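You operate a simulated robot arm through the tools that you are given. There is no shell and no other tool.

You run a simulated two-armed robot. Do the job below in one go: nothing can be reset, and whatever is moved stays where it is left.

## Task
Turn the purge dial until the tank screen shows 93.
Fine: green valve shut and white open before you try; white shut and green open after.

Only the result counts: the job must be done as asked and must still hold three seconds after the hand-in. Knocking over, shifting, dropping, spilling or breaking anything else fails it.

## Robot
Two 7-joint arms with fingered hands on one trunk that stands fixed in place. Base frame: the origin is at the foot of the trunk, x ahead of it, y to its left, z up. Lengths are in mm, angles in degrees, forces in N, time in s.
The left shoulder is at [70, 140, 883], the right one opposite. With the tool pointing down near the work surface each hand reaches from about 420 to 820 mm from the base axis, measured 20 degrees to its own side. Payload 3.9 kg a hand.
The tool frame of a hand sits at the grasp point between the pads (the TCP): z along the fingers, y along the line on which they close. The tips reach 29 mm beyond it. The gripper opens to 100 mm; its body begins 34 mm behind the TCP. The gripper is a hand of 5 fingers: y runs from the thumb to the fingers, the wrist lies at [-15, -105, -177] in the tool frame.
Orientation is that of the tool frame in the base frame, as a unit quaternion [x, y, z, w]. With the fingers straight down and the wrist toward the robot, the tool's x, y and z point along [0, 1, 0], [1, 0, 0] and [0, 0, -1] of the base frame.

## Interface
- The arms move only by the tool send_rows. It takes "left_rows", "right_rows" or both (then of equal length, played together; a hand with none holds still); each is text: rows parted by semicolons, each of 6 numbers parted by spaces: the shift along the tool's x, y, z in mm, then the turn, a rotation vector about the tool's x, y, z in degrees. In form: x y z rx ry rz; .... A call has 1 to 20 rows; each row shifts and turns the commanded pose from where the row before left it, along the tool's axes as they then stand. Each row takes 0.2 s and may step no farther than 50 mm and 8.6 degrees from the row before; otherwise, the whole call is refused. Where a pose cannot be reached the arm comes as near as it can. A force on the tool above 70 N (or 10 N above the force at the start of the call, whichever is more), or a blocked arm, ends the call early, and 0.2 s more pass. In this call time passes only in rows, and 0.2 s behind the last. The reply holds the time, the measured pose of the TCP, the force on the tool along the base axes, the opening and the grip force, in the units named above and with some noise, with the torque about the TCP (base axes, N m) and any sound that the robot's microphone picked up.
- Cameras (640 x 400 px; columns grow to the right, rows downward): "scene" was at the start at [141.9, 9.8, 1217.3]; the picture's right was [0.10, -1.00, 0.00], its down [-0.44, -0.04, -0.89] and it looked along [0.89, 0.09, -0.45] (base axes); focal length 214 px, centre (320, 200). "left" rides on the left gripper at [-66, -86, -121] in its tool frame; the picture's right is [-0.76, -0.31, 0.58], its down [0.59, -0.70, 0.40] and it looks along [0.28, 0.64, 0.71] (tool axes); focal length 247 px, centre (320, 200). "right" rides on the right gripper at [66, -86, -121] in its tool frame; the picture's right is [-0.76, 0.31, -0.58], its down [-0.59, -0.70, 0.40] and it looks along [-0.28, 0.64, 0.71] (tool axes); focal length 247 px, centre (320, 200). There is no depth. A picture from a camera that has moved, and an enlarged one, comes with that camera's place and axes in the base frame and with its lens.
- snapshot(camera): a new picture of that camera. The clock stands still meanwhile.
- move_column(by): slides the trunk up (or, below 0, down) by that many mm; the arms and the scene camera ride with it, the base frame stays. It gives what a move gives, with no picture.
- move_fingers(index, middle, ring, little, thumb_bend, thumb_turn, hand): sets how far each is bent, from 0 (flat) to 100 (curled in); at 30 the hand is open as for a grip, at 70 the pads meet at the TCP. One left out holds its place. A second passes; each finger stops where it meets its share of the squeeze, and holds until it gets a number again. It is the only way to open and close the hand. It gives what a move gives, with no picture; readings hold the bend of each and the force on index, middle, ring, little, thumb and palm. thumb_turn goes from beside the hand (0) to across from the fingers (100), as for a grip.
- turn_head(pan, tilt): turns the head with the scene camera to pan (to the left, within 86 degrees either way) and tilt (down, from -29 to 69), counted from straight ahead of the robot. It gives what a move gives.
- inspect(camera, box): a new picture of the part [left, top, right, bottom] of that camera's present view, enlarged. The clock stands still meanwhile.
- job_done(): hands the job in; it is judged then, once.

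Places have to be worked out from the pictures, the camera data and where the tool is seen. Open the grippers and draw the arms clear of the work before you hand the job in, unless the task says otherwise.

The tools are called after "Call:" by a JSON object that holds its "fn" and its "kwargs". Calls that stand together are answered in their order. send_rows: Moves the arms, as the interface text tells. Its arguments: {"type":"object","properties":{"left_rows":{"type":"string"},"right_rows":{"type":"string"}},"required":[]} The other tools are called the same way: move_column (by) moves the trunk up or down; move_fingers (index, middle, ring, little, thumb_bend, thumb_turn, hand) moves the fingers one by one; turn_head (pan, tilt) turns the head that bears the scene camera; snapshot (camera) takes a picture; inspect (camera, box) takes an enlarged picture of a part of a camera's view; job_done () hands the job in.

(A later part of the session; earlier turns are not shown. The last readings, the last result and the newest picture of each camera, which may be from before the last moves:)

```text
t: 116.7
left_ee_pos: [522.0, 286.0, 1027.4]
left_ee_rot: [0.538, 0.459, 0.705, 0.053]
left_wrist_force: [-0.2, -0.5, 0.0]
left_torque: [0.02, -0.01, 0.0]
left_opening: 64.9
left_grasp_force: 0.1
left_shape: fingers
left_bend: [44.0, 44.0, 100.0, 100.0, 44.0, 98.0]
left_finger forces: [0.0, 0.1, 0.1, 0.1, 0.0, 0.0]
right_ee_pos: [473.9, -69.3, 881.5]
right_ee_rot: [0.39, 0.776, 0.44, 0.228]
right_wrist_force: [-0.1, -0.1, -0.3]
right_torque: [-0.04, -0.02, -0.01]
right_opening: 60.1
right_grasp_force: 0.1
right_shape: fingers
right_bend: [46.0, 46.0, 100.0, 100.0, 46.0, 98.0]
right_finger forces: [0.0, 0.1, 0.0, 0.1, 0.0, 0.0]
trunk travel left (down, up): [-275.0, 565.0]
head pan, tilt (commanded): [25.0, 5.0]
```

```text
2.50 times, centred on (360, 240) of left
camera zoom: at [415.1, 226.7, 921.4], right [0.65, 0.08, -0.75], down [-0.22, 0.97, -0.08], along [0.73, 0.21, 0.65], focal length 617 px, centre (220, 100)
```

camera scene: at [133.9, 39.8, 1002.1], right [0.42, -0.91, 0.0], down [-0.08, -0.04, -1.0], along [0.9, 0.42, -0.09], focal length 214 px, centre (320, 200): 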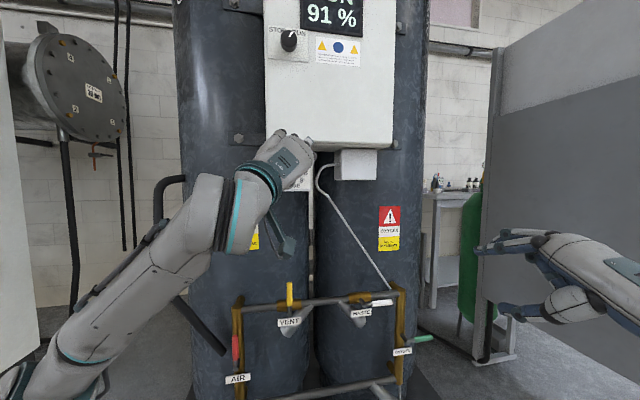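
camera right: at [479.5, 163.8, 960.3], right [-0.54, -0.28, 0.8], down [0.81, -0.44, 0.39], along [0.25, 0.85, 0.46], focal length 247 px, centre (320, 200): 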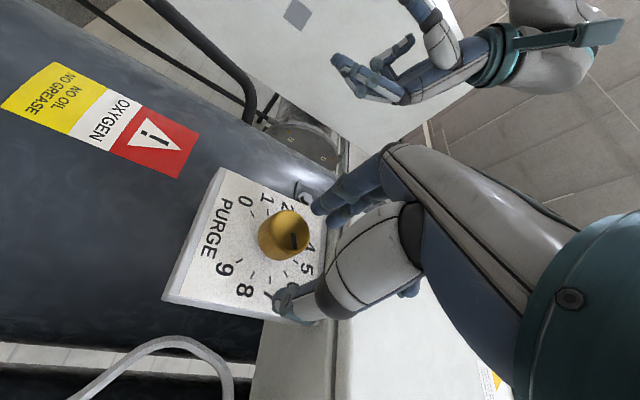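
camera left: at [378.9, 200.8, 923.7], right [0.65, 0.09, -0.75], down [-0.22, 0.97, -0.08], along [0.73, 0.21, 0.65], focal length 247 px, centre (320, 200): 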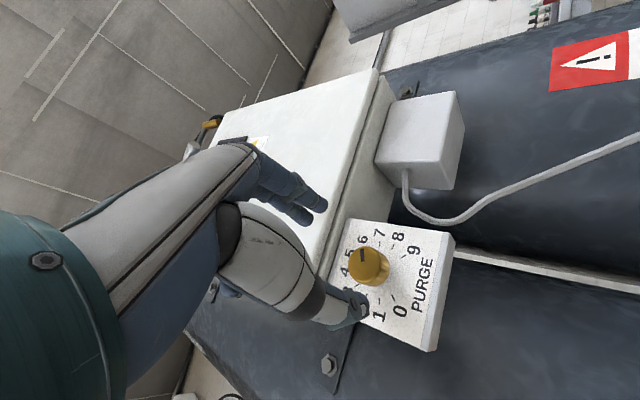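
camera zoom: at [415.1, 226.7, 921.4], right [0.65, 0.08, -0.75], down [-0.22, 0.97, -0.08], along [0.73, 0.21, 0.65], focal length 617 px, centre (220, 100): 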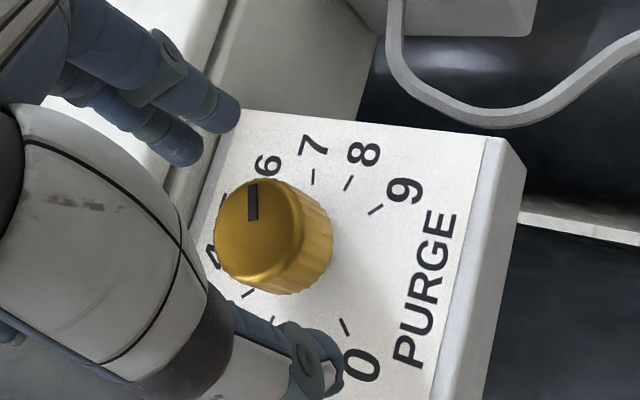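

The knob is right on the hand's axis. I advance 18 mm to the grasp depth and check the pose.

Call:
{"fn": "send_rows", "kwargs": {"left_rows": "0 0 9 0 0 0; 0 0 9 0 0 0"}}

Call:
{"fn": "inspect", "kwargs": {"camera": "left", "box": [260, 160, 460, 320]}}

```text
t: 117.3
left_ee_pos: [536.8, 295.6, 1027.5]
left_ee_rot: [0.538, 0.458, 0.706, 0.053]
left_wrist_force: [0.4, 0.9, -0.7]
left_torque: [0.03, -0.03, 0.0]
left_opening: 65.0
left_grasp_force: 0.1
left_shape: fingers
left_bend: [44.0, 44.0, 100.0, 100.0, 44.0, 98.0]
left_finger forces: [0.0, 0.1, 0.0, 0.0, 0.0, 0.1]
right_ee_pos: [475.5, -69.9, 881.3]
right_ee_rot: [0.39, 0.776, 0.439, 0.228]
right_wrist_force: [-0.1, -1.0, -0.4]
right_torque: [-0.01, 0.05, -0.03]
right_opening: 60.1
right_grasp_force: 0.1
right_shape: fingers
right_bend: [46.0, 46.0, 100.0, 100.0, 46.0, 98.0]
right_finger forces: [0.1, 0.0, 0.0, 0.0, 0.1, 0.0]
trunk travel left (down, up): [-275.0, 565.0]
head pan, tilt (commanded): [25.0, 5.0]
```

```text
2.50 times, centred on (360, 240) of left
camera zoom: at [429.6, 237.2, 921.3], right [0.65, 0.09, -0.75], down [-0.22, 0.97, -0.08], along [0.73, 0.21, 0.65], focal length 617 px, centre (220, 100)
```

zoom: 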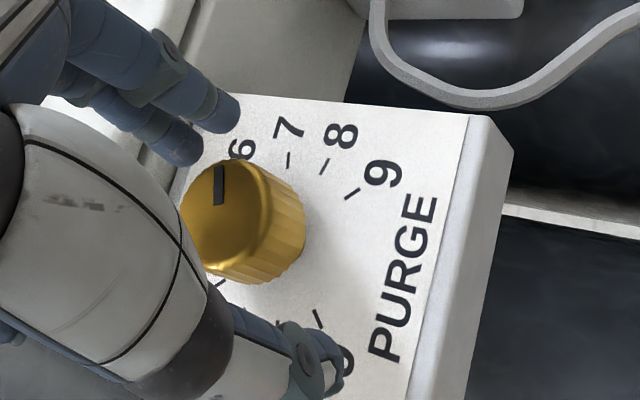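

The arm tracks exactly here too. With the fingers still open I test the roll range: first 32° clockwise.

Call:
{"fn": "send_rows", "kwargs": {"left_rows": "0 0 0 0 0 8; 0 0 0 0 0 8; 0 0 0 0 0 8; 0 0 0 0 0 8"}}

Call:
{"fn": "send_rows", "kwargs": {"left_rows": "0 0 0 0 0 -8; 0 0 0 0 0 -8; 0 0 0 0 0 -8; 0 0 0 0 0 -8; 0 0 0 0 0 -8; 0 0 0 0 0 -8"}}

```text
t: 118.3
left_ee_pos: [536.3, 296.2, 1027.5]
left_ee_rot: [0.644, 0.293, 0.692, -0.144]
left_wrist_force: [0.6, -0.2, -0.2]
left_torque: [0.01, 0.0, 0.01]
left_opening: 65.2
left_grasp_force: 0.1
left_shape: fingers
left_bend: [44.0, 44.0, 100.0, 100.0, 44.0, 98.0]
left_finger forces: [0.0, 0.0, 0.1, 0.1, 0.0, 0.0]
right_ee_pos: [475.9, -70.2, 881.4]
right_ee_rot: [0.389, 0.777, 0.44, 0.227]
right_wrist_force: [-0.4, -0.1, -0.6]
right_torque: [0.01, 0.01, -0.04]
right_opening: 60.1
right_grasp_force: 0.0
right_shape: fingers
right_bend: [46.0, 46.0, 100.0, 100.0, 46.0, 98.0]
right_finger forces: [0.1, 0.0, 0.0, 0.0, 0.0, 0.0]
trunk travel left (down, up): [-275.0, 565.0]
head pan, tilt (commanded): [25.0, 5.0]
```

```text
t: 119.7
left_ee_pos: [536.6, 295.6, 1027.3]
left_ee_rot: [0.468, 0.53, 0.691, 0.152]
left_wrist_force: [-0.3, 0.3, 0.5]
left_torque: [0.01, -0.01, 0.0]
left_opening: 64.9
left_grasp_force: 0.2
left_shape: fingers
left_bend: [44.0, 44.0, 100.0, 100.0, 44.0, 98.0]
left_finger forces: [0.1, 0.0, 0.0, 0.0, 0.0, 0.1]
right_ee_pos: [475.5, -69.7, 882.7]
right_ee_rot: [0.389, 0.777, 0.44, 0.228]
right_wrist_force: [-0.3, -0.3, -1.1]
right_torque: [-0.01, -0.01, 0.01]
right_opening: 60.0
right_grasp_force: 0.1
right_shape: fingers
right_bend: [46.0, 46.0, 100.0, 100.0, 46.0, 98.0]
right_finger forces: [0.1, 0.1, 0.0, 0.0, 0.0, 0.0]
trunk travel left (down, up): [-275.0, 565.0]
head pan, tilt (commanded): [25.0, 5.0]
```

The roll range 29°–77° is clean with the position held. I return to 45° and close the three digits on the knob.

Call:
{"fn": "send_rows", "kwargs": {"left_rows": "0 0 0 0 0 8; 0 0 0 0 0 8"}}

Call:
{"fn": "move_fingers", "kwargs": {"hand": "left", "index": 60, "middle": 60, "thumb_bend": 60}}

Call:
{"fn": "inspect", "kwargs": {"camera": "left", "box": [260, 160, 460, 320]}}

```text
t: 120.3
left_ee_pos: [535.9, 296.9, 1027.2]
left_ee_rot: [0.538, 0.458, 0.706, 0.053]
left_wrist_force: [0.0, 0.7, 0.1]
left_torque: [-0.01, -0.03, 0.01]
left_opening: 65.0
left_grasp_force: 0.1
left_shape: fingers
left_bend: [44.0, 44.0, 100.0, 100.0, 44.0, 98.0]
left_finger forces: [0.0, 0.0, 0.0, 0.0, 0.1, 0.0]
right_ee_pos: [476.2, -68.7, 882.5]
right_ee_rot: [0.389, 0.777, 0.441, 0.227]
right_wrist_force: [0.3, 0.5, -0.6]
right_torque: [0.0, 0.01, -0.01]
right_opening: 60.0
right_grasp_force: 0.0
right_shape: fingers
right_bend: [46.0, 46.0, 100.0, 100.0, 46.0, 98.0]
right_finger forces: [0.1, 0.0, 0.0, 0.0, 0.0, 0.0]
trunk travel left (down, up): [-275.0, 565.0]
head pan, tilt (commanded): [25.0, 5.0]
```

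```text
t: 121.3
left_ee_pos: [536.2, 295.2, 1027.9]
left_ee_rot: [0.538, 0.458, 0.706, 0.053]
left_wrist_force: [2.7, -2.0, 3.1]
left_torque: [0.06, -0.06, -0.03]
left_opening: 28.6
left_grasp_force: 2.1
left_shape: fingers
left_bend: [58.0, 58.0, 100.0, 100.0, 60.0, 98.0]
left_finger forces: [2.5, 2.0, 0.0, 0.0, 0.0, 0.1]
right_ee_pos: [475.5, -69.5, 882.3]
right_ee_rot: [0.391, 0.776, 0.44, 0.229]
right_wrist_force: [-0.1, -0.2, 0.7]
right_torque: [0.01, 0.0, 0.01]
right_opening: 60.1
right_grasp_force: 0.1
right_shape: fingers
right_bend: [46.0, 46.0, 100.0, 100.0, 46.0, 98.0]
right_finger forces: [0.1, 0.0, 0.0, 0.0, 0.0, 0.0]
trunk travel left (down, up): [-275.0, 565.0]
head pan, tilt (commanded): [25.0, 5.0]
```

```text
2.50 times, centred on (360, 240) of left
camera zoom: at [429.6, 236.1, 921.1], right [0.65, 0.09, -0.75], down [-0.22, 0.97, -0.08], along [0.73, 0.21, 0.65], focal length 617 px, centre (220, 100)
```

zoom: 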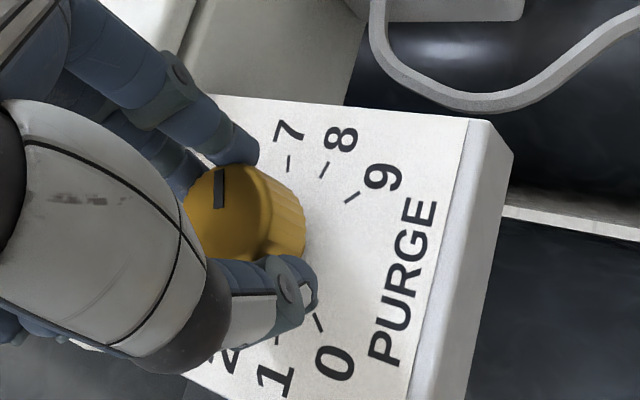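

Fingers touch, the thumb not yet; I shift 1.5 mm toward the fingers' side and squeeze further.

Call:
{"fn": "send_rows", "kwargs": {"left_rows": "0 1.5 0 0 0 0"}}

Call:
{"fn": "move_fingers", "kwargs": {"hand": "left", "index": 68, "middle": 68, "thumb_bend": 70}}

Call:
{"fn": "inspect", "kwargs": {"camera": "left", "box": [260, 160, 460, 320]}}

```text
t: 121.7
left_ee_pos: [536.6, 294.6, 1029.7]
left_ee_rot: [0.538, 0.459, 0.705, 0.053]
left_wrist_force: [2.2, -1.2, 1.6]
left_torque: [0.05, 0.01, -0.03]
left_opening: 27.9
left_grasp_force: 1.5
left_shape: fingers
left_bend: [58.0, 58.0, 100.0, 100.0, 60.0, 98.0]
left_finger forces: [1.4, 1.3, 0.0, 0.0, 0.0, 0.0]
right_ee_pos: [476.3, -69.7, 882.0]
right_ee_rot: [0.391, 0.776, 0.44, 0.229]
right_wrist_force: [1.2, 0.9, -0.4]
right_torque: [0.02, 0.02, 0.0]
right_opening: 59.9
right_grasp_force: 0.1
right_shape: fingers
right_bend: [46.0, 46.0, 100.0, 100.0, 46.0, 98.0]
right_finger forces: [0.0, 0.0, 0.1, 0.1, 0.0, 0.0]
trunk travel left (down, up): [-275.0, 565.0]
head pan, tilt (commanded): [25.0, 5.0]
```

```text
t: 122.7
left_ee_pos: [537.8, 295.2, 1029.1]
left_ee_rot: [0.538, 0.458, 0.705, 0.054]
left_wrist_force: [3.9, -2.8, 6.5]
left_torque: [0.13, -0.11, -0.08]
left_opening: 23.8
left_grasp_force: 9.1
left_shape: fingers
left_bend: [60.0, 61.0, 100.0, 100.0, 65.0, 97.0]
left_finger forces: [7.2, 5.8, 0.0, 0.0, 4.7, 0.1]
right_ee_pos: [475.6, -70.4, 882.1]
right_ee_rot: [0.389, 0.776, 0.441, 0.227]
right_wrist_force: [0.4, -0.9, -0.3]
right_torque: [-0.01, 0.0, -0.01]
right_opening: 60.0
right_grasp_force: 0.1
right_shape: fingers
right_bend: [46.0, 46.0, 100.0, 100.0, 46.0, 98.0]
right_finger forces: [0.0, 0.0, 0.1, 0.0, 0.0, 0.0]
trunk travel left (down, up): [-275.0, 565.0]
head pan, tilt (commanded): [25.0, 5.0]
```

```text
2.50 times, centred on (360, 240) of left
camera zoom: at [430.4, 235.0, 922.5], right [0.65, 0.09, -0.75], down [-0.22, 0.97, -0.08], along [0.73, 0.21, 0.65], focal length 617 px, centre (220, 100)
```

zoom: 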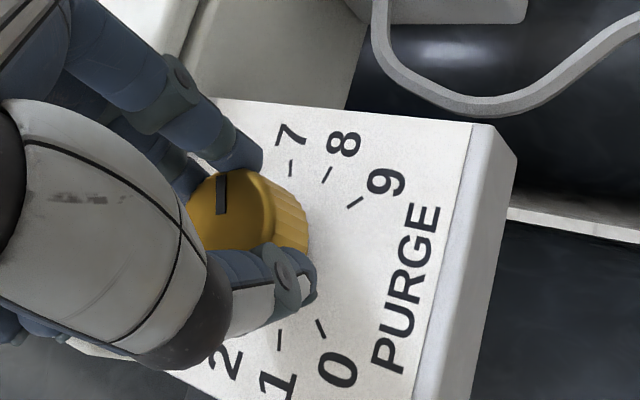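

The grip is firm on all three digits. I turn 10° clockwise and read dial and screen.

Call:
{"fn": "send_rows", "kwargs": {"left_rows": "0 0 0 0 0 5; 0 0 0 0 0 5"}}

Call:
{"fn": "inspect", "kwargs": {"camera": "left", "box": [260, 160, 460, 320]}}

Call:
{"fn": "inspect", "kwargs": {"camera": "scene", "box": [250, 0, 410, 110]}}

```text
t: 123.3
left_ee_pos: [536.8, 295.2, 1028.2]
left_ee_rot: [0.576, 0.41, 0.708, -0.008]
left_wrist_force: [4.3, -2.9, 5.9]
left_torque: [0.06, -0.11, -0.12]
left_opening: 23.7
left_grasp_force: 8.5
left_shape: fingers
left_bend: [60.0, 61.0, 100.0, 100.0, 65.0, 97.0]
left_finger forces: [6.8, 6.0, 0.0, 0.0, 4.8, 0.1]
right_ee_pos: [474.8, -70.5, 882.7]
right_ee_rot: [0.39, 0.776, 0.44, 0.228]
right_wrist_force: [-0.3, -0.2, 0.5]
right_torque: [0.04, -0.02, 0.02]
right_opening: 59.7
right_grasp_force: 0.0
right_shape: fingers
right_bend: [46.0, 46.0, 100.0, 100.0, 46.0, 98.0]
right_finger forces: [0.0, 0.0, 0.1, 0.0, 0.1, 0.0]
trunk travel left (down, up): [-275.0, 565.0]
head pan, tilt (commanded): [25.0, 5.0]
```

```text
2.50 times, centred on (360, 240) of left
camera zoom: at [419.4, 250.1, 926.6], right [0.57, 0.2, -0.8], down [-0.22, 0.97, 0.08], along [0.79, 0.12, 0.6], focal length 617 px, centre (220, 100)
```

zoom: 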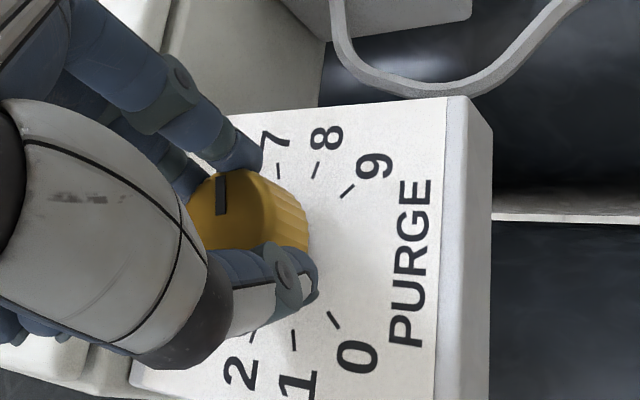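

```text
3.64 times, centred on (330, 55) of scene
camera zoom: at [133.9, 39.0, 1002.2], right [0.42, -0.91, 0.0], down [-0.08, -0.04, -1.0], along [0.9, 0.42, -0.09], focal length 780 px, centre (284, 727)
```

zoom: 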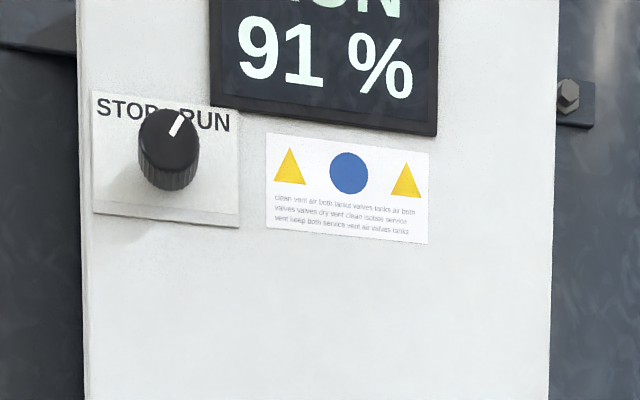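

The knob turns with the hand. Screen still 91; I tilt the head up to see it fully (a little time passes) and read again.

Call:
{"fn": "turn_head", "kwargs": {"pan": 25, "tilt": -12}}

Call:
{"fn": "inspect", "kwargs": {"camera": "scene", "box": [240, 60, 420, 200]}}

```text
t: 124.1
left_ee_pos: [536.9, 295.2, 1029.2]
left_ee_rot: [0.576, 0.41, 0.708, -0.008]
left_wrist_force: [4.5, -3.0, 5.2]
left_torque: [0.09, -0.09, -0.09]
left_opening: 23.6
left_grasp_force: 8.7
left_shape: fingers
left_bend: [60.0, 61.0, 100.0, 100.0, 65.0, 97.0]
left_finger forces: [6.3, 5.9, 0.1, 0.0, 4.9, 0.1]
right_ee_pos: [475.8, -70.8, 882.2]
right_ee_rot: [0.389, 0.776, 0.441, 0.227]
right_wrist_force: [0.4, 0.8, 0.7]
right_torque: [0.03, 0.01, 0.0]
right_opening: 59.5
right_grasp_force: 0.0
right_shape: fingers
right_bend: [46.0, 46.0, 100.0, 100.0, 46.0, 98.0]
right_finger forces: [0.0, 0.0, 0.0, 0.0, 0.1, 0.0]
trunk travel left (down, up): [-275.0, 565.0]
head pan, tilt (commanded): [25.0, -12.0]
```

```text
2.86 times, centred on (330, 130) of scene
camera zoom: at [125.8, 35.3, 1028.2], right [0.42, -0.91, 0.0], down [0.19, 0.09, -0.98], along [0.89, 0.41, 0.21], focal length 613 px, centre (291, 400)
```

zoom: 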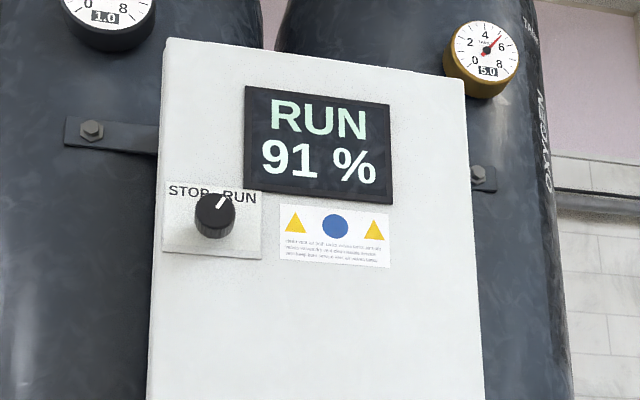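

Still 91 at about 7.3. I turn 15° more clockwise, then let a second pass and read.

Call:
{"fn": "send_rows", "kwargs": {"left_rows": "0 0 0 0 0 5; 0 0 0 0 0 5; 0 0 0 0 0 5; 0 0 0 0 0 0; 0 0 0 0 0 0; 0 0 0 0 0 0; 0 0 0 0 0 0; 0 0 0 0 0 0"}}

Call:
{"fn": "inspect", "kwargs": {"camera": "scene", "box": [240, 60, 420, 200]}}

Call:
{"fn": "inspect", "kwargs": {"camera": "left", "box": [260, 160, 460, 320]}}

```text
t: 125.9
left_ee_pos: [537.4, 295.4, 1029.7]
left_ee_rot: [0.624, 0.331, 0.701, -0.1]
left_wrist_force: [2.6, -2.2, 3.4]
left_torque: [0.05, -0.05, -0.02]
left_opening: 23.5
left_grasp_force: 8.7
left_shape: fingers
left_bend: [61.0, 62.0, 100.0, 100.0, 65.0, 97.0]
left_finger forces: [5.9, 5.5, 0.0, 0.0, 6.0, 0.0]
right_ee_pos: [476.0, -69.6, 882.0]
right_ee_rot: [0.39, 0.776, 0.44, 0.228]
right_wrist_force: [-0.9, -0.1, 0.9]
right_torque: [0.0, -0.02, -0.02]
right_opening: 59.9
right_grasp_force: 0.0
right_shape: fingers
right_bend: [46.0, 46.0, 100.0, 100.0, 46.0, 98.0]
right_finger forces: [0.1, 0.1, 0.1, 0.1, 0.0, 0.0]
trunk travel left (down, up): [-275.0, 565.0]
head pan, tilt (commanded): [25.0, -12.0]
```

```text
2.86 times, centred on (330, 130) of scene
camera zoom: at [125.8, 35.4, 1028.3], right [0.42, -0.91, 0.0], down [0.19, 0.09, -0.98], along [0.89, 0.41, 0.21], focal length 613 px, centre (291, 400)
```

zoom: 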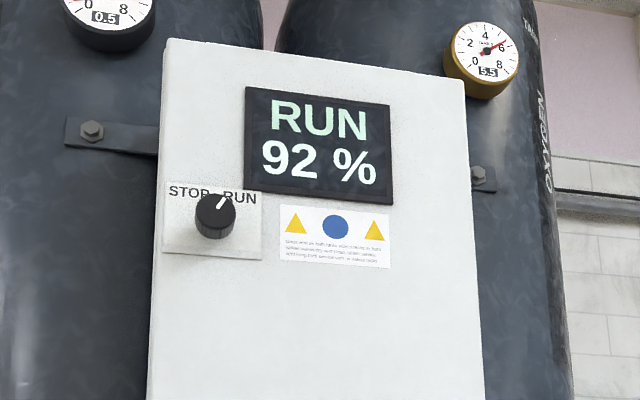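

```text
2.50 times, centred on (360, 240) of left
camera zoom: at [404.3, 270.7, 938.5], right [0.45, 0.37, -0.82], down [-0.19, 0.93, 0.32], along [0.87, 0.01, 0.48], focal length 617 px, centre (220, 100)
```

zoom: 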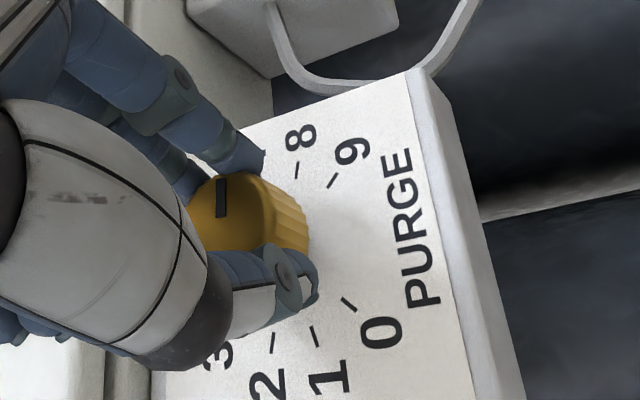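

It went to 92: clockwise is right. I wait two more seconds to see whether it settles higher.

Call:
{"fn": "send_rows", "kwargs": {"left_rows": "0 0 0 0 0 0; 0 0 0 0 0 0; 0 0 0 0 0 0; 0 0 0 0 0 0; 0 0 0 0 0 0; 0 0 0 0 0 0; 0 0 0 0 0 0; 0 0 0 0 0 0; 0 0 0 0 0 0; 0 0 0 0 0 0"}}

Call:
{"fn": "inspect", "kwargs": {"camera": "scene", "box": [240, 60, 420, 200]}}

```text
t: 128.1
left_ee_pos: [537.4, 295.3, 1028.8]
left_ee_rot: [0.624, 0.332, 0.7, -0.101]
left_wrist_force: [2.9, -2.3, 3.0]
left_torque: [0.05, -0.07, -0.07]
left_opening: 23.8
left_grasp_force: 8.5
left_shape: fingers
left_bend: [61.0, 62.0, 100.0, 100.0, 65.0, 97.0]
left_finger forces: [6.0, 5.5, 0.0, 0.0, 5.9, 0.0]
right_ee_pos: [475.0, -70.4, 881.9]
right_ee_rot: [0.39, 0.776, 0.44, 0.227]
right_wrist_force: [-0.6, 0.6, 0.1]
right_torque: [0.0, -0.02, 0.01]
right_opening: 59.9
right_grasp_force: 0.0
right_shape: fingers
right_bend: [46.0, 46.0, 100.0, 100.0, 46.0, 98.0]
right_finger forces: [0.0, 0.0, 0.0, 0.1, 0.0, 0.1]
trunk travel left (down, up): [-275.0, 565.0]
head pan, tilt (commanded): [25.0, -12.0]
```

```text
2.86 times, centred on (330, 130) of scene
camera zoom: at [125.8, 35.4, 1028.3], right [0.42, -0.91, 0.0], down [0.19, 0.09, -0.98], along [0.89, 0.41, 0.21], focal length 613 px, centre (291, 400)
```

zoom: 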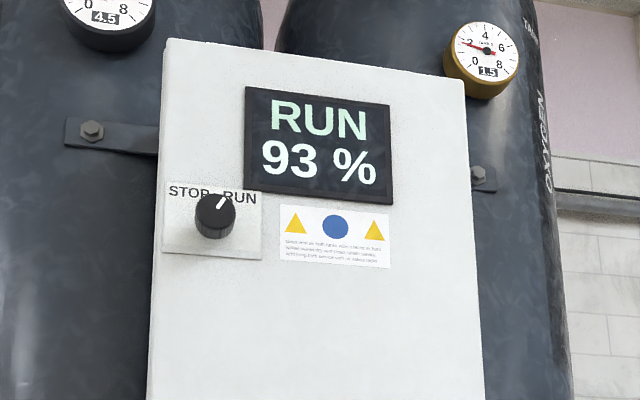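

It now shows 93 but there is a lag, so it may climb on. I wait four more seconds and read again.

Call:
{"fn": "send_rows", "kwargs": {"left_rows": "0 0 0 0 0 0; 0 0 0 0 0 0; 0 0 0 0 0 0; 0 0 0 0 0 0; 0 0 0 0 0 0; 0 0 0 0 0 0; 0 0 0 0 0 0; 0 0 0 0 0 0; 0 0 0 0 0 0; 0 0 0 0 0 0; 0 0 0 0 0 0; 0 0 0 0 0 0; 0 0 0 0 0 0; 0 0 0 0 0 0; 0 0 0 0 0 0; 0 0 0 0 0 0; 0 0 0 0 0 0; 0 0 0 0 0 0; 0 0 0 0 0 0; 0 0 0 0 0 0"}}

Call:
{"fn": "inspect", "kwargs": {"camera": "scene", "box": [240, 60, 420, 200]}}

```text
t: 132.3
left_ee_pos: [536.6, 295.1, 1028.4]
left_ee_rot: [0.624, 0.331, 0.7, -0.101]
left_wrist_force: [2.6, -2.3, 2.3]
left_torque: [0.06, -0.05, -0.07]
left_opening: 23.8
left_grasp_force: 8.3
left_shape: fingers
left_bend: [61.0, 62.0, 100.0, 100.0, 65.0, 97.0]
left_finger forces: [6.1, 5.4, 0.0, 0.0, 6.0, 0.1]
right_ee_pos: [475.9, -69.7, 882.4]
right_ee_rot: [0.39, 0.776, 0.44, 0.228]
right_wrist_force: [-0.1, 0.3, -0.3]
right_torque: [0.01, 0.01, -0.01]
right_opening: 60.1
right_grasp_force: 0.0
right_shape: fingers
right_bend: [46.0, 46.0, 100.0, 100.0, 46.0, 98.0]
right_finger forces: [0.0, 0.0, 0.1, 0.0, 0.0, 0.0]
trunk travel left (down, up): [-275.0, 565.0]
head pan, tilt (commanded): [25.0, -12.0]
```

```text
2.86 times, centred on (330, 130) of scene
camera zoom: at [125.8, 35.4, 1028.3], right [0.42, -0.91, 0.0], down [0.19, 0.09, -0.98], along [0.89, 0.41, 0.21], focal length 613 px, centre (291, 400)
```

zoom: 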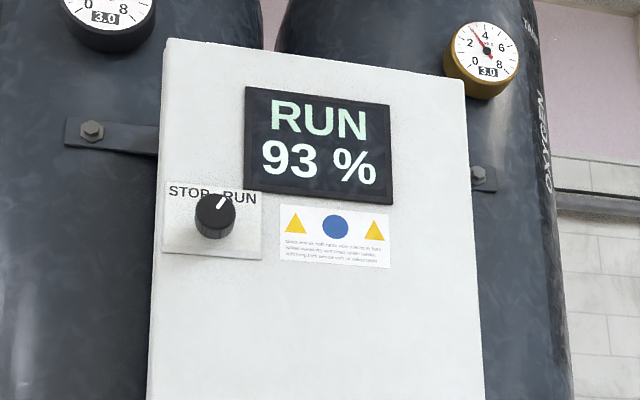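

Steady at 93 for four seconds. I open the fingers off the knob, back out straight, and read again.

Call:
{"fn": "move_fingers", "kwargs": {"hand": "left", "index": 44, "middle": 44, "thumb_bend": 44}}

Call:
{"fn": "send_rows", "kwargs": {"left_rows": "0 0 -15 0 0 0; 0 0 -15 0 0 0; 0 0 -20 0 0 0; 0 0 -20 0 0 0"}}

Call:
{"fn": "inspect", "kwargs": {"camera": "scene", "box": [240, 60, 420, 200]}}

Call:
{"fn": "snapshot", "kwargs": {"camera": "left"}}

```text
t: 133.3
left_ee_pos: [537.0, 295.2, 1028.7]
left_ee_rot: [0.625, 0.331, 0.7, -0.099]
left_wrist_force: [-1.2, -0.4, 0.2]
left_torque: [-0.01, -0.01, 0.04]
left_opening: 64.6
left_grasp_force: 0.0
left_shape: fingers
left_bend: [44.0, 44.0, 100.0, 100.0, 44.0, 97.0]
left_finger forces: [0.0, 0.0, 0.0, 0.1, 0.0, 0.1]
right_ee_pos: [475.5, -69.4, 882.8]
right_ee_rot: [0.389, 0.777, 0.44, 0.228]
right_wrist_force: [-0.8, 0.0, -0.2]
right_torque: [0.03, -0.01, -0.06]
right_opening: 60.2
right_grasp_force: 0.0
right_shape: fingers
right_bend: [46.0, 46.0, 100.0, 100.0, 46.0, 98.0]
right_finger forces: [0.0, 0.0, 0.0, 0.0, 0.1, 0.0]
trunk travel left (down, up): [-275.0, 565.0]
head pan, tilt (commanded): [25.0, -12.0]
```

```text
t: 134.3
left_ee_pos: [479.9, 254.6, 1027.9]
left_ee_rot: [0.624, 0.332, 0.7, -0.1]
left_wrist_force: [0.8, -0.3, 0.2]
left_torque: [0.01, -0.01, 0.0]
left_opening: 64.6
left_grasp_force: 0.0
left_shape: fingers
left_bend: [44.0, 44.0, 100.0, 100.0, 44.0, 98.0]
left_finger forces: [0.0, 0.0, 0.0, 0.0, 0.0, 0.0]
right_ee_pos: [475.9, -70.6, 882.5]
right_ee_rot: [0.39, 0.776, 0.44, 0.229]
right_wrist_force: [0.4, 0.4, 0.4]
right_torque: [0.0, -0.01, 0.04]
right_opening: 60.0
right_grasp_force: 0.0
right_shape: fingers
right_bend: [46.0, 46.0, 100.0, 100.0, 46.0, 98.0]
right_finger forces: [0.1, 0.0, 0.1, 0.0, 0.1, 0.0]
trunk travel left (down, up): [-275.0, 565.0]
head pan, tilt (commanded): [25.0, -12.0]
```

```text
2.86 times, centred on (330, 130) of scene
camera zoom: at [125.6, 35.9, 1028.3], right [0.42, -0.91, 0.0], down [0.19, 0.09, -0.98], along [0.89, 0.41, 0.21], focal length 613 px, centre (291, 400)
```

zoom: 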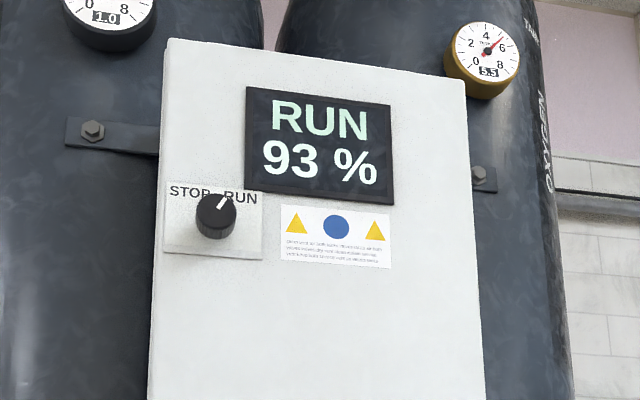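

```text
taken
camera left: at [347.5, 230.4, 938.2], right [0.45, 0.37, -0.82], down [-0.19, 0.93, 0.32], along [0.87, 0.01, 0.48], focal length 247 px, centre (320, 200)
```

left: 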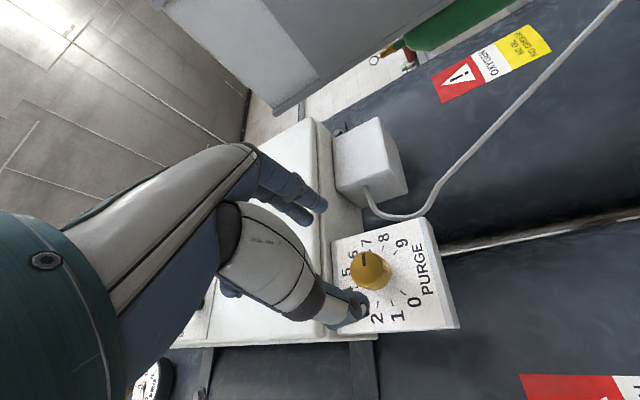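

Steady at 93 with the dial just below 8. I move the left hand away to the left, shape the right hand into the poker again, and lower the trunk for the valves.

Call:
{"fn": "send_rows", "kwargs": {"left_rows": "-0.3 -39.8 1.5 0 0 0; -0.3 -39.8 1.5 0 0 0; -0.3 -39.8 1.5 0 0 0; -0.3 -39.8 1.5 0 0 0; -0.3 -39.8 1.5 0 0 0; -0.3 -39.8 1.5 0 0 0"}}

Call:
{"fn": "move_fingers", "kwargs": {"hand": "right", "index": 20, "middle": 100, "thumb_bend": 30}}

Call:
{"fn": "move_fingers", "kwargs": {"hand": "right", "thumb_bend": 100}}

Call:
{"fn": "snapshot", "kwargs": {"camera": "scene"}}

```text
t: 135.7
left_ee_pos: [356.2, 439.5, 945.2]
left_ee_rot: [0.624, 0.332, 0.7, -0.1]
left_wrist_force: [-0.2, -0.5, 0.2]
left_torque: [-0.03, -0.01, 0.02]
left_opening: 64.6
left_grasp_force: 0.0
left_shape: fingers
left_bend: [44.0, 44.0, 100.0, 100.0, 44.0, 98.0]
left_finger forces: [0.1, 0.1, 0.1, 0.0, 0.0, 0.0]
right_ee_pos: [475.1, -70.1, 882.6]
right_ee_rot: [0.389, 0.776, 0.44, 0.227]
right_wrist_force: [-0.5, -0.1, 0.2]
right_torque: [-0.02, 0.03, 0.0]
right_opening: 60.1
right_grasp_force: 0.1
right_shape: fingers
right_bend: [46.0, 46.0, 100.0, 100.0, 46.0, 98.0]
right_finger forces: [0.0, 0.1, 0.0, 0.1, 0.0, 0.0]
trunk travel left (down, up): [-275.0, 565.0]
head pan, tilt (commanded): [25.0, -12.0]
```

```text
t: 136.7
left_ee_pos: [355.4, 440.9, 944.6]
left_ee_rot: [0.625, 0.331, 0.7, -0.1]
left_wrist_force: [0.4, 0.0, 0.3]
left_torque: [0.03, -0.02, 0.04]
left_opening: 64.9
left_grasp_force: 0.0
left_shape: fingers
left_bend: [44.0, 44.0, 100.0, 100.0, 44.0, 98.0]
left_finger forces: [0.1, 0.0, 0.0, 0.1, 0.0, 0.0]
right_ee_pos: [475.1, -69.5, 881.8]
right_ee_rot: [0.389, 0.777, 0.44, 0.227]
right_wrist_force: [-0.6, 0.3, -1.2]
right_torque: [-0.01, -0.02, 0.0]
right_opening: 112.7
right_grasp_force: 0.0
right_shape: fingers
right_bend: [20.0, 100.0, 100.0, 100.0, 30.0, 98.0]
right_finger forces: [0.1, 0.0, 0.0, 0.0, 0.1, 0.0]
trunk travel left (down, up): [-275.0, 565.0]
head pan, tilt (commanded): [25.0, -12.0]
```

```text
t: 137.7
left_ee_pos: [354.9, 439.8, 945.4]
left_ee_rot: [0.624, 0.331, 0.7, -0.101]
left_wrist_force: [0.5, -1.2, 0.3]
left_torque: [-0.01, 0.02, -0.02]
left_opening: 64.9
left_grasp_force: 0.0
left_shape: fingers
left_bend: [44.0, 44.0, 100.0, 100.0, 44.0, 98.0]
left_finger forces: [0.0, 0.0, 0.0, 0.1, 0.1, 0.0]
right_ee_pos: [474.8, -70.9, 881.8]
right_ee_rot: [0.389, 0.777, 0.44, 0.227]
right_wrist_force: [0.2, -0.4, 0.4]
right_torque: [0.01, -0.03, -0.02]
right_opening: 32.3
right_grasp_force: 0.0
right_shape: fingers
right_bend: [20.0, 100.0, 100.0, 100.0, 100.0, 97.0]
right_finger forces: [0.0, 0.0, 0.0, 0.0, 0.1, 0.1]
trunk travel left (down, up): [-275.0, 565.0]
head pan, tilt (commanded): [25.0, -12.0]
```

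```text
taken
camera scene: at [125.7, 36.0, 1028.3], right [0.42, -0.91, 0.0], down [0.19, 0.09, -0.98], along [0.89, 0.41, 0.21], focal length 214 px, centre (320, 200)
```

scene: 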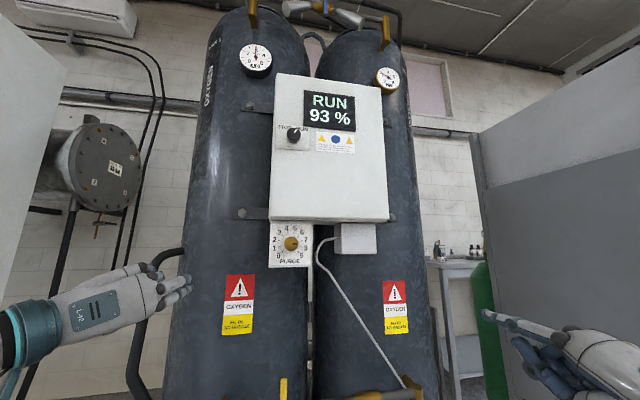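

The screen still reads 93. I lower the trunk by 230 so the right arm works in the same relation to the valves as before.

Call:
{"fn": "move_column", "kwargs": {"by": -230}}

Call:
{"fn": "turn_head", "kwargs": {"pan": 12, "tilt": 12}}

Call:
{"fn": "send_rows", "kwargs": {"right_rows": "-0.8 5.2 38.8 0 0 0; -0.8 5.2 38.8 0 0 0; -0.8 5.2 38.8 0 0 0; -0.8 5.2 38.8 0 0 0"}}

Call:
{"fn": "snapshot", "kwargs": {"camera": "scene"}}

Call:
{"fn": "snapshot", "kwargs": {"camera": "right"}}

```text
t: 140.2
left_ee_pos: [355.7, 440.4, 715.8]
left_ee_rot: [0.625, 0.331, 0.7, -0.1]
left_wrist_force: [-0.2, -0.4, -1.1]
left_torque: [0.0, 0.03, 0.0]
left_opening: 65.0
left_grasp_force: 0.0
left_shape: fingers
left_bend: [44.0, 44.0, 100.0, 100.0, 44.0, 98.0]
left_finger forces: [0.1, 0.0, 0.0, 0.0, 0.0, 0.0]
right_ee_pos: [475.6, -69.6, 651.4]
right_ee_rot: [0.39, 0.776, 0.44, 0.228]
right_wrist_force: [0.7, 0.3, -0.7]
right_torque: [0.02, -0.01, -0.05]
right_opening: 32.2
right_grasp_force: 0.0
right_shape: fingers
right_bend: [20.0, 100.0, 100.0, 100.0, 100.0, 97.0]
right_finger forces: [0.1, 0.0, 0.1, 0.1, 0.0, 0.0]
trunk travel left (down, up): [-45.0, 795.0]
head pan, tilt (commanded): [25.0, -12.0]
```

```text
t: 141.0
left_ee_pos: [355.6, 440.0, 715.3]
left_ee_rot: [0.624, 0.332, 0.7, -0.1]
left_wrist_force: [-0.2, 0.1, 0.1]
left_torque: [-0.03, 0.0, 0.02]
left_opening: 64.7
left_grasp_force: 0.2
left_shape: fingers
left_bend: [44.0, 44.0, 100.0, 100.0, 44.0, 98.0]
left_finger forces: [0.0, 0.1, 0.1, 0.1, 0.1, 0.1]
right_ee_pos: [474.8, -70.3, 653.0]
right_ee_rot: [0.39, 0.776, 0.44, 0.228]
right_wrist_force: [-0.2, -0.2, 0.8]
right_torque: [0.01, -0.01, 0.01]
right_opening: 32.4
right_grasp_force: 0.1
right_shape: fingers
right_bend: [20.0, 100.0, 100.0, 100.0, 100.0, 97.0]
right_finger forces: [0.0, 0.0, 0.0, 0.0, 0.1, 0.0]
trunk travel left (down, up): [-45.0, 795.0]
head pan, tilt (commanded): [12.0, 12.0]
```

```text
t: 142.0
left_ee_pos: [355.7, 439.4, 715.7]
left_ee_rot: [0.625, 0.332, 0.699, -0.1]
left_wrist_force: [-0.6, 0.3, 0.4]
left_torque: [-0.02, 0.01, -0.04]
left_opening: 64.9
left_grasp_force: 0.0
left_shape: fingers
left_bend: [44.0, 44.0, 100.0, 100.0, 44.0, 98.0]
left_finger forces: [0.0, 0.0, 0.1, 0.0, 0.0, 0.0]
right_ee_pos: [593.8, 12.5, 590.0]
right_ee_rot: [0.39, 0.776, 0.44, 0.229]
right_wrist_force: [-0.9, 0.2, 0.3]
right_torque: [0.02, -0.04, 0.04]
right_opening: 32.0
right_grasp_force: 0.0
right_shape: fingers
right_bend: [20.0, 100.0, 100.0, 100.0, 100.0, 97.0]
right_finger forces: [0.0, 0.1, 0.0, 0.1, 0.1, 0.0]
trunk travel left (down, up): [-45.0, 795.0]
head pan, tilt (commanded): [12.0, 12.0]
```

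```text
taken
camera scene: at [141.6, 20.3, 760.9], right [0.21, -0.98, 0.0], down [-0.2, -0.04, -0.98], along [0.96, 0.2, -0.21], focal length 214 px, centre (320, 200)
```

scene: 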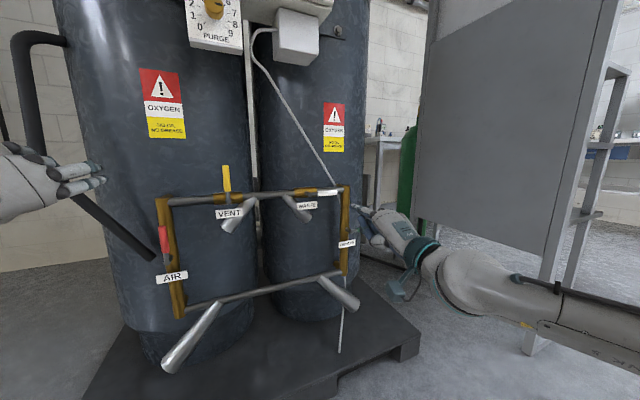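

```text
taken
camera right: at [436.7, -21.3, 577.2], right [0.17, -0.81, 0.57], down [0.34, -0.49, -0.8], along [0.92, 0.33, 0.19], focal length 247 px, centre (320, 200)
```

right: 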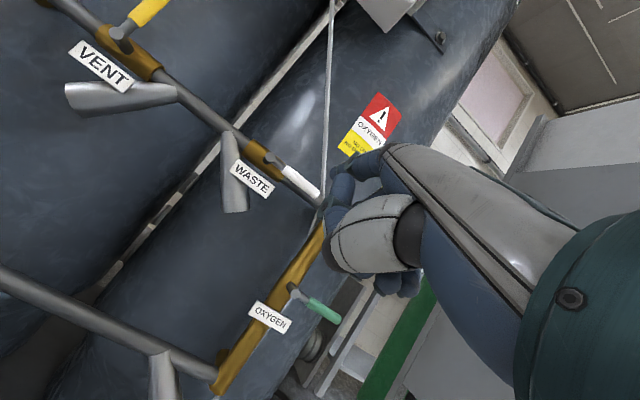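

The right hand approaches at [594, 12, 590]. I go on to stand in front of and below the white lever's outer half, and look closely.

Call:
{"fn": "send_rows", "kwargs": {"right_rows": "-0.8 5.2 38.8 0 0 0; -0.8 5.2 36 0 0 0"}}

Call:
{"fn": "inspect", "kwargs": {"camera": "scene", "box": [270, 150, 400, 250]}}

Call:
{"fn": "inspect", "kwargs": {"camera": "right", "box": [180, 40, 400, 340]}}

```text
t: 142.6
left_ee_pos: [356.0, 441.2, 715.8]
left_ee_rot: [0.624, 0.331, 0.7, -0.1]
left_wrist_force: [-0.7, 0.1, 0.3]
left_torque: [0.01, 0.01, 0.03]
left_opening: 64.7
left_grasp_force: 0.0
left_shape: fingers
left_bend: [44.0, 44.0, 100.0, 100.0, 44.0, 98.0]
left_finger forces: [0.1, 0.1, 0.0, 0.0, 0.0, 0.0]
right_ee_pos: [651.4, 51.8, 561.4]
right_ee_rot: [0.39, 0.776, 0.44, 0.228]
right_wrist_force: [0.2, 0.4, -0.5]
right_torque: [-0.05, -0.01, 0.0]
right_opening: 32.1
right_grasp_force: 0.0
right_shape: fingers
right_bend: [20.0, 100.0, 100.0, 100.0, 100.0, 97.0]
right_finger forces: [0.1, 0.0, 0.0, 0.0, 0.0, 0.0]
trunk travel left (down, up): [-45.0, 795.0]
head pan, tilt (commanded): [12.0, 12.0]
```

```text
4.00 times, centred on (335, 200) of scene
camera zoom: at [141.6, 20.2, 760.9], right [0.21, -0.98, 0.0], down [-0.2, -0.04, -0.98], along [0.96, 0.2, -0.21], focal length 858 px, centre (260, 200)
```

zoom: 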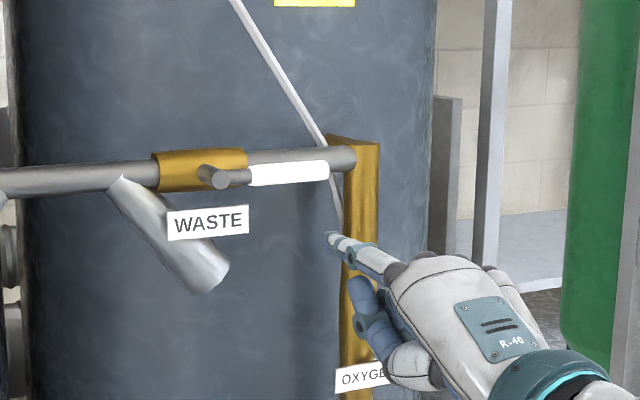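

```text
1.33 times, centred on (290, 190) of right
camera zoom: at [494.2, 18.3, 549.5], right [0.17, -0.81, 0.56], down [0.34, -0.49, -0.8], along [0.92, 0.33, 0.19], focal length 329 px, centre (360, 213)
```

zoom: 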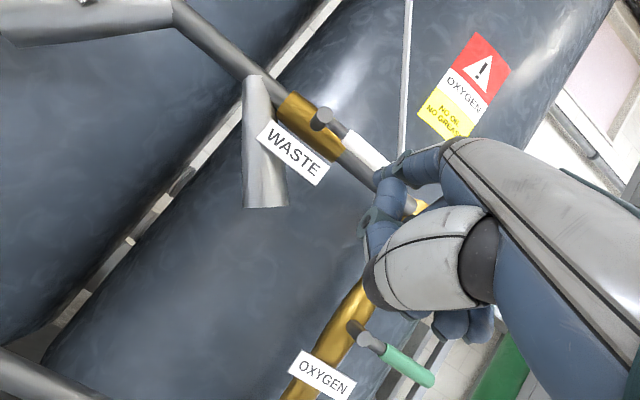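

The index will pass under the white lever's outer half. I shift 8 mm right and go in 68 mm along the normal, below the lever.

Call:
{"fn": "send_rows", "kwargs": {"right_rows": "-8 0 0 0 0 0; -0.2 11.6 19.5 0 0 0; -0.2 11.6 19.5 0 0 0; -0.2 11.6 19.5 0 0 0"}}

Call:
{"fn": "inspect", "kwargs": {"camera": "scene", "box": [270, 150, 400, 250]}}

Call:
{"fn": "inspect", "kwargs": {"camera": "right", "box": [180, 40, 400, 340]}}

```text
t: 143.6
left_ee_pos: [356.5, 439.6, 715.3]
left_ee_rot: [0.625, 0.331, 0.7, -0.1]
left_wrist_force: [-0.4, 0.0, -0.8]
left_torque: [0.01, 0.02, 0.0]
left_opening: 65.0
left_grasp_force: 0.1
left_shape: fingers
left_bend: [44.0, 44.0, 100.0, 100.0, 44.0, 98.0]
left_finger forces: [0.0, 0.1, 0.1, 0.1, 0.0, 0.1]
right_ee_pos: [712.4, 86.4, 562.8]
right_ee_rot: [0.389, 0.776, 0.441, 0.228]
right_wrist_force: [-0.2, 0.5, 1.4]
right_torque: [-0.02, 0.02, 0.0]
right_opening: 32.0
right_grasp_force: 0.2
right_shape: fingers
right_bend: [20.0, 100.0, 100.0, 100.0, 100.0, 97.0]
right_finger forces: [0.0, 0.0, 0.1, 0.0, 0.0, 0.0]
trunk travel left (down, up): [-45.0, 795.0]
head pan, tilt (commanded): [12.0, 12.0]
```

```text
4.00 times, centred on (335, 200) of scene
camera zoom: at [141.7, 20.3, 760.9], right [0.21, -0.98, 0.0], down [-0.2, -0.04, -0.98], along [0.96, 0.2, -0.21], focal length 858 px, centre (260, 200)
```

zoom: 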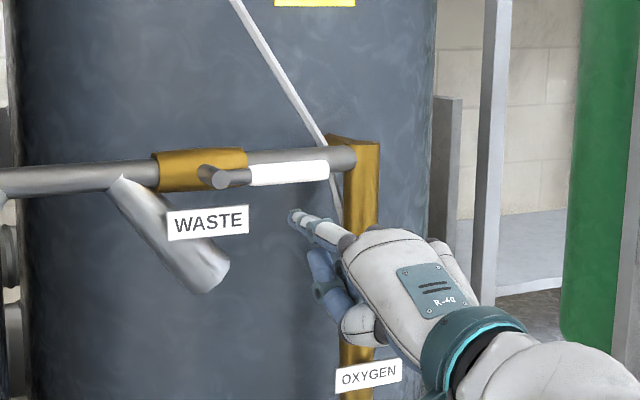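

```text
1.33 times, centred on (290, 190) of right
camera zoom: at [553.3, 52.1, 549.5], right [0.17, -0.81, 0.57], down [0.34, -0.49, -0.8], along [0.92, 0.33, 0.19], focal length 329 px, centre (360, 213)
```

zoom: 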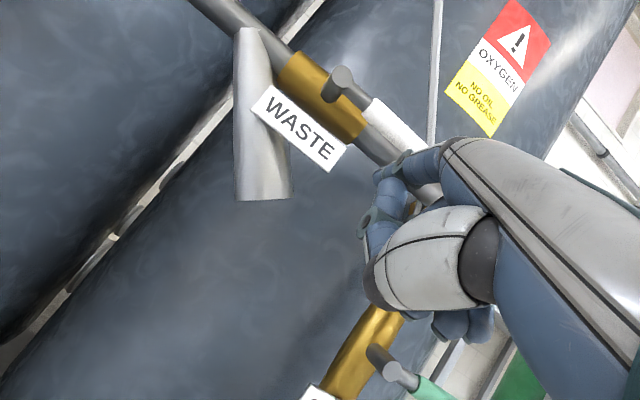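

The index is under the white lever at about 60 mm from its hub. I raise it in small steps to find contact and begin lifting the lever.

Call:
{"fn": "send_rows", "kwargs": {"right_rows": "0 4.3 -2.6 0 0 0; 0 4.3 -2.6 0 0 0; 0 4.3 -2.6 0 0 0; 0 4.3 -2.6 0 0 0"}}

Call:
{"fn": "inspect", "kwargs": {"camera": "scene", "box": [270, 150, 370, 220]}}

```text
t: 144.6
left_ee_pos: [356.3, 440.6, 715.4]
left_ee_rot: [0.625, 0.331, 0.7, -0.1]
left_wrist_force: [-0.1, -0.3, -0.1]
left_torque: [-0.03, -0.01, -0.02]
left_opening: 64.9
left_grasp_force: 0.0
left_shape: fingers
left_bend: [44.0, 44.0, 100.0, 100.0, 44.0, 98.0]
left_finger forces: [0.1, 0.0, 0.0, 0.1, 0.1, 0.0]
right_ee_pos: [712.1, 85.3, 580.5]
right_ee_rot: [0.39, 0.775, 0.441, 0.229]
right_wrist_force: [0.5, -0.1, 0.0]
right_torque: [0.0, 0.0, 0.01]
right_opening: 32.2
right_grasp_force: 0.1
right_shape: fingers
right_bend: [20.0, 100.0, 100.0, 100.0, 100.0, 97.0]
right_finger forces: [0.0, 0.0, 0.1, 0.0, 0.0, 0.0]
trunk travel left (down, up): [-45.0, 795.0]
head pan, tilt (commanded): [12.0, 12.0]
```

```text
5.71 times, centred on (320, 185) of scene
camera zoom: at [141.8, 20.4, 760.8], right [0.21, -0.98, 0.0], down [-0.2, -0.04, -0.98], along [0.96, 0.2, -0.21], focal length 1226 px, centre (320, 286)
```

zoom: 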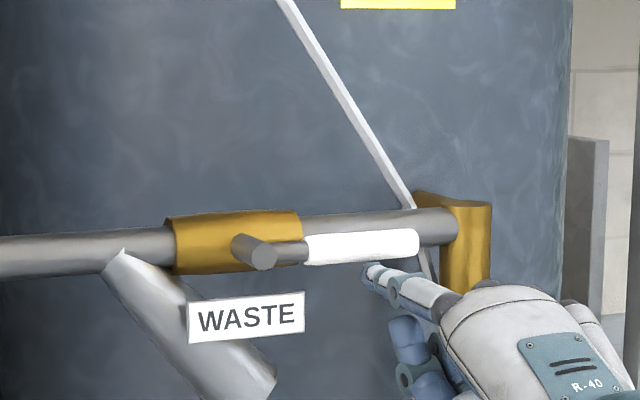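

Almost touching. I raise further, now following the arc.

Call:
{"fn": "send_rows", "kwargs": {"right_rows": "0 4.3 -2.6 0 0 0; 0 4.3 -2.6 0 0 0; -1 4.3 -2.6 0 0 0; -1 4.3 -2.6 0 0 0"}}

Call:
{"fn": "inspect", "kwargs": {"camera": "scene", "box": [270, 150, 370, 220]}}

```text
t: 145.6
left_ee_pos: [356.3, 440.2, 715.3]
left_ee_rot: [0.625, 0.331, 0.7, -0.1]
left_wrist_force: [-0.2, -0.8, 0.2]
left_torque: [0.01, -0.01, 0.02]
left_opening: 64.7
left_grasp_force: 0.0
left_shape: fingers
left_bend: [44.0, 44.0, 100.0, 100.0, 44.0, 98.0]
left_finger forces: [0.0, 0.1, 0.0, 0.0, 0.1, 0.0]
right_ee_pos: [711.3, 84.3, 601.7]
right_ee_rot: [0.39, 0.776, 0.44, 0.228]
right_wrist_force: [-0.5, -0.2, -1.7]
right_torque: [-0.07, 0.04, -0.02]
right_opening: 30.7
right_grasp_force: 1.0
right_shape: fingers
right_bend: [21.0, 100.0, 100.0, 100.0, 100.0, 97.0]
right_finger forces: [1.7, 0.0, 0.1, 0.0, 0.0, 0.0]
trunk travel left (down, up): [-45.0, 795.0]
head pan, tilt (commanded): [12.0, 12.0]
```

```text
5.71 times, centred on (320, 185) of scene
camera zoom: at [141.9, 20.4, 760.8], right [0.21, -0.98, 0.0], down [-0.2, -0.04, -0.98], along [0.96, 0.2, -0.21], focal length 1226 px, centre (320, 286)
```

zoom: 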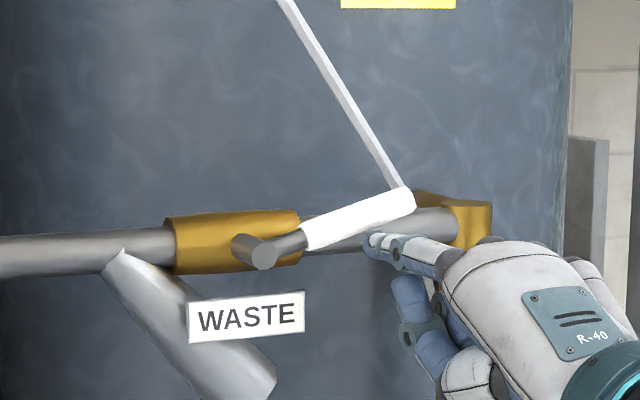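

The white lever lifts with 1.7 N. I follow the arc to about 45°.

Call:
{"fn": "send_rows", "kwargs": {"right_rows": "0.7 4.6 -2.8 0 0 0; 0.7 4.6 -2.8 0 0 0; 0.7 4.6 -2.8 0 0 0; 2.1 4.3 -2.6 0 0 0; 2.1 4.3 -2.6 0 0 0; 2.1 4.3 -2.6 0 0 0"}}

Call:
{"fn": "inspect", "kwargs": {"camera": "scene", "box": [270, 150, 370, 220]}}

Call:
{"fn": "inspect", "kwargs": {"camera": "right", "box": [180, 40, 400, 340]}}

```text
t: 147.0
left_ee_pos: [355.0, 440.2, 715.0]
left_ee_rot: [0.625, 0.331, 0.7, -0.101]
left_wrist_force: [-0.1, 0.1, -0.1]
left_torque: [0.03, 0.01, -0.03]
left_opening: 64.8
left_grasp_force: 0.0
left_shape: fingers
left_bend: [44.0, 44.0, 100.0, 100.0, 44.0, 98.0]
left_finger forces: [0.0, 0.0, 0.0, 0.0, 0.1, 0.0]
right_ee_pos: [705.4, 90.8, 633.1]
right_ee_rot: [0.39, 0.776, 0.44, 0.228]
right_wrist_force: [0.2, -0.5, -2.3]
right_torque: [-0.01, 0.09, 0.0]
right_opening: 31.3
right_grasp_force: 0.9
right_shape: fingers
right_bend: [21.0, 100.0, 100.0, 100.0, 100.0, 97.0]
right_finger forces: [1.5, 0.1, 0.0, 0.1, 0.0, 0.0]
trunk travel left (down, up): [-45.0, 795.0]
head pan, tilt (commanded): [12.0, 12.0]
```

```text
5.71 times, centred on (320, 185) of scene
camera zoom: at [142.0, 20.3, 760.8], right [0.21, -0.98, 0.0], down [-0.2, -0.04, -0.98], along [0.96, 0.2, -0.21], focal length 1226 px, centre (320, 286)
```

zoom: 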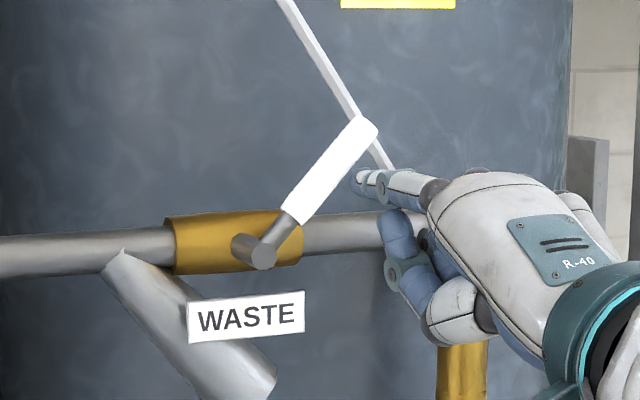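

```text
1.33 times, centred on (290, 190) of right
camera zoom: at [548.0, 57.2, 620.3], right [0.17, -0.81, 0.57], down [0.34, -0.49, -0.8], along [0.92, 0.33, 0.19], focal length 329 px, centre (360, 213)
```

zoom: 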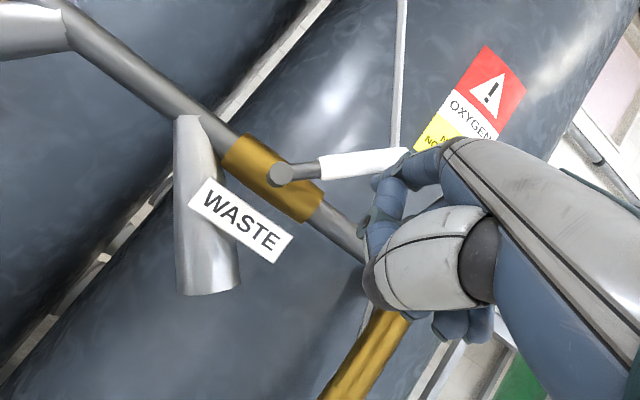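

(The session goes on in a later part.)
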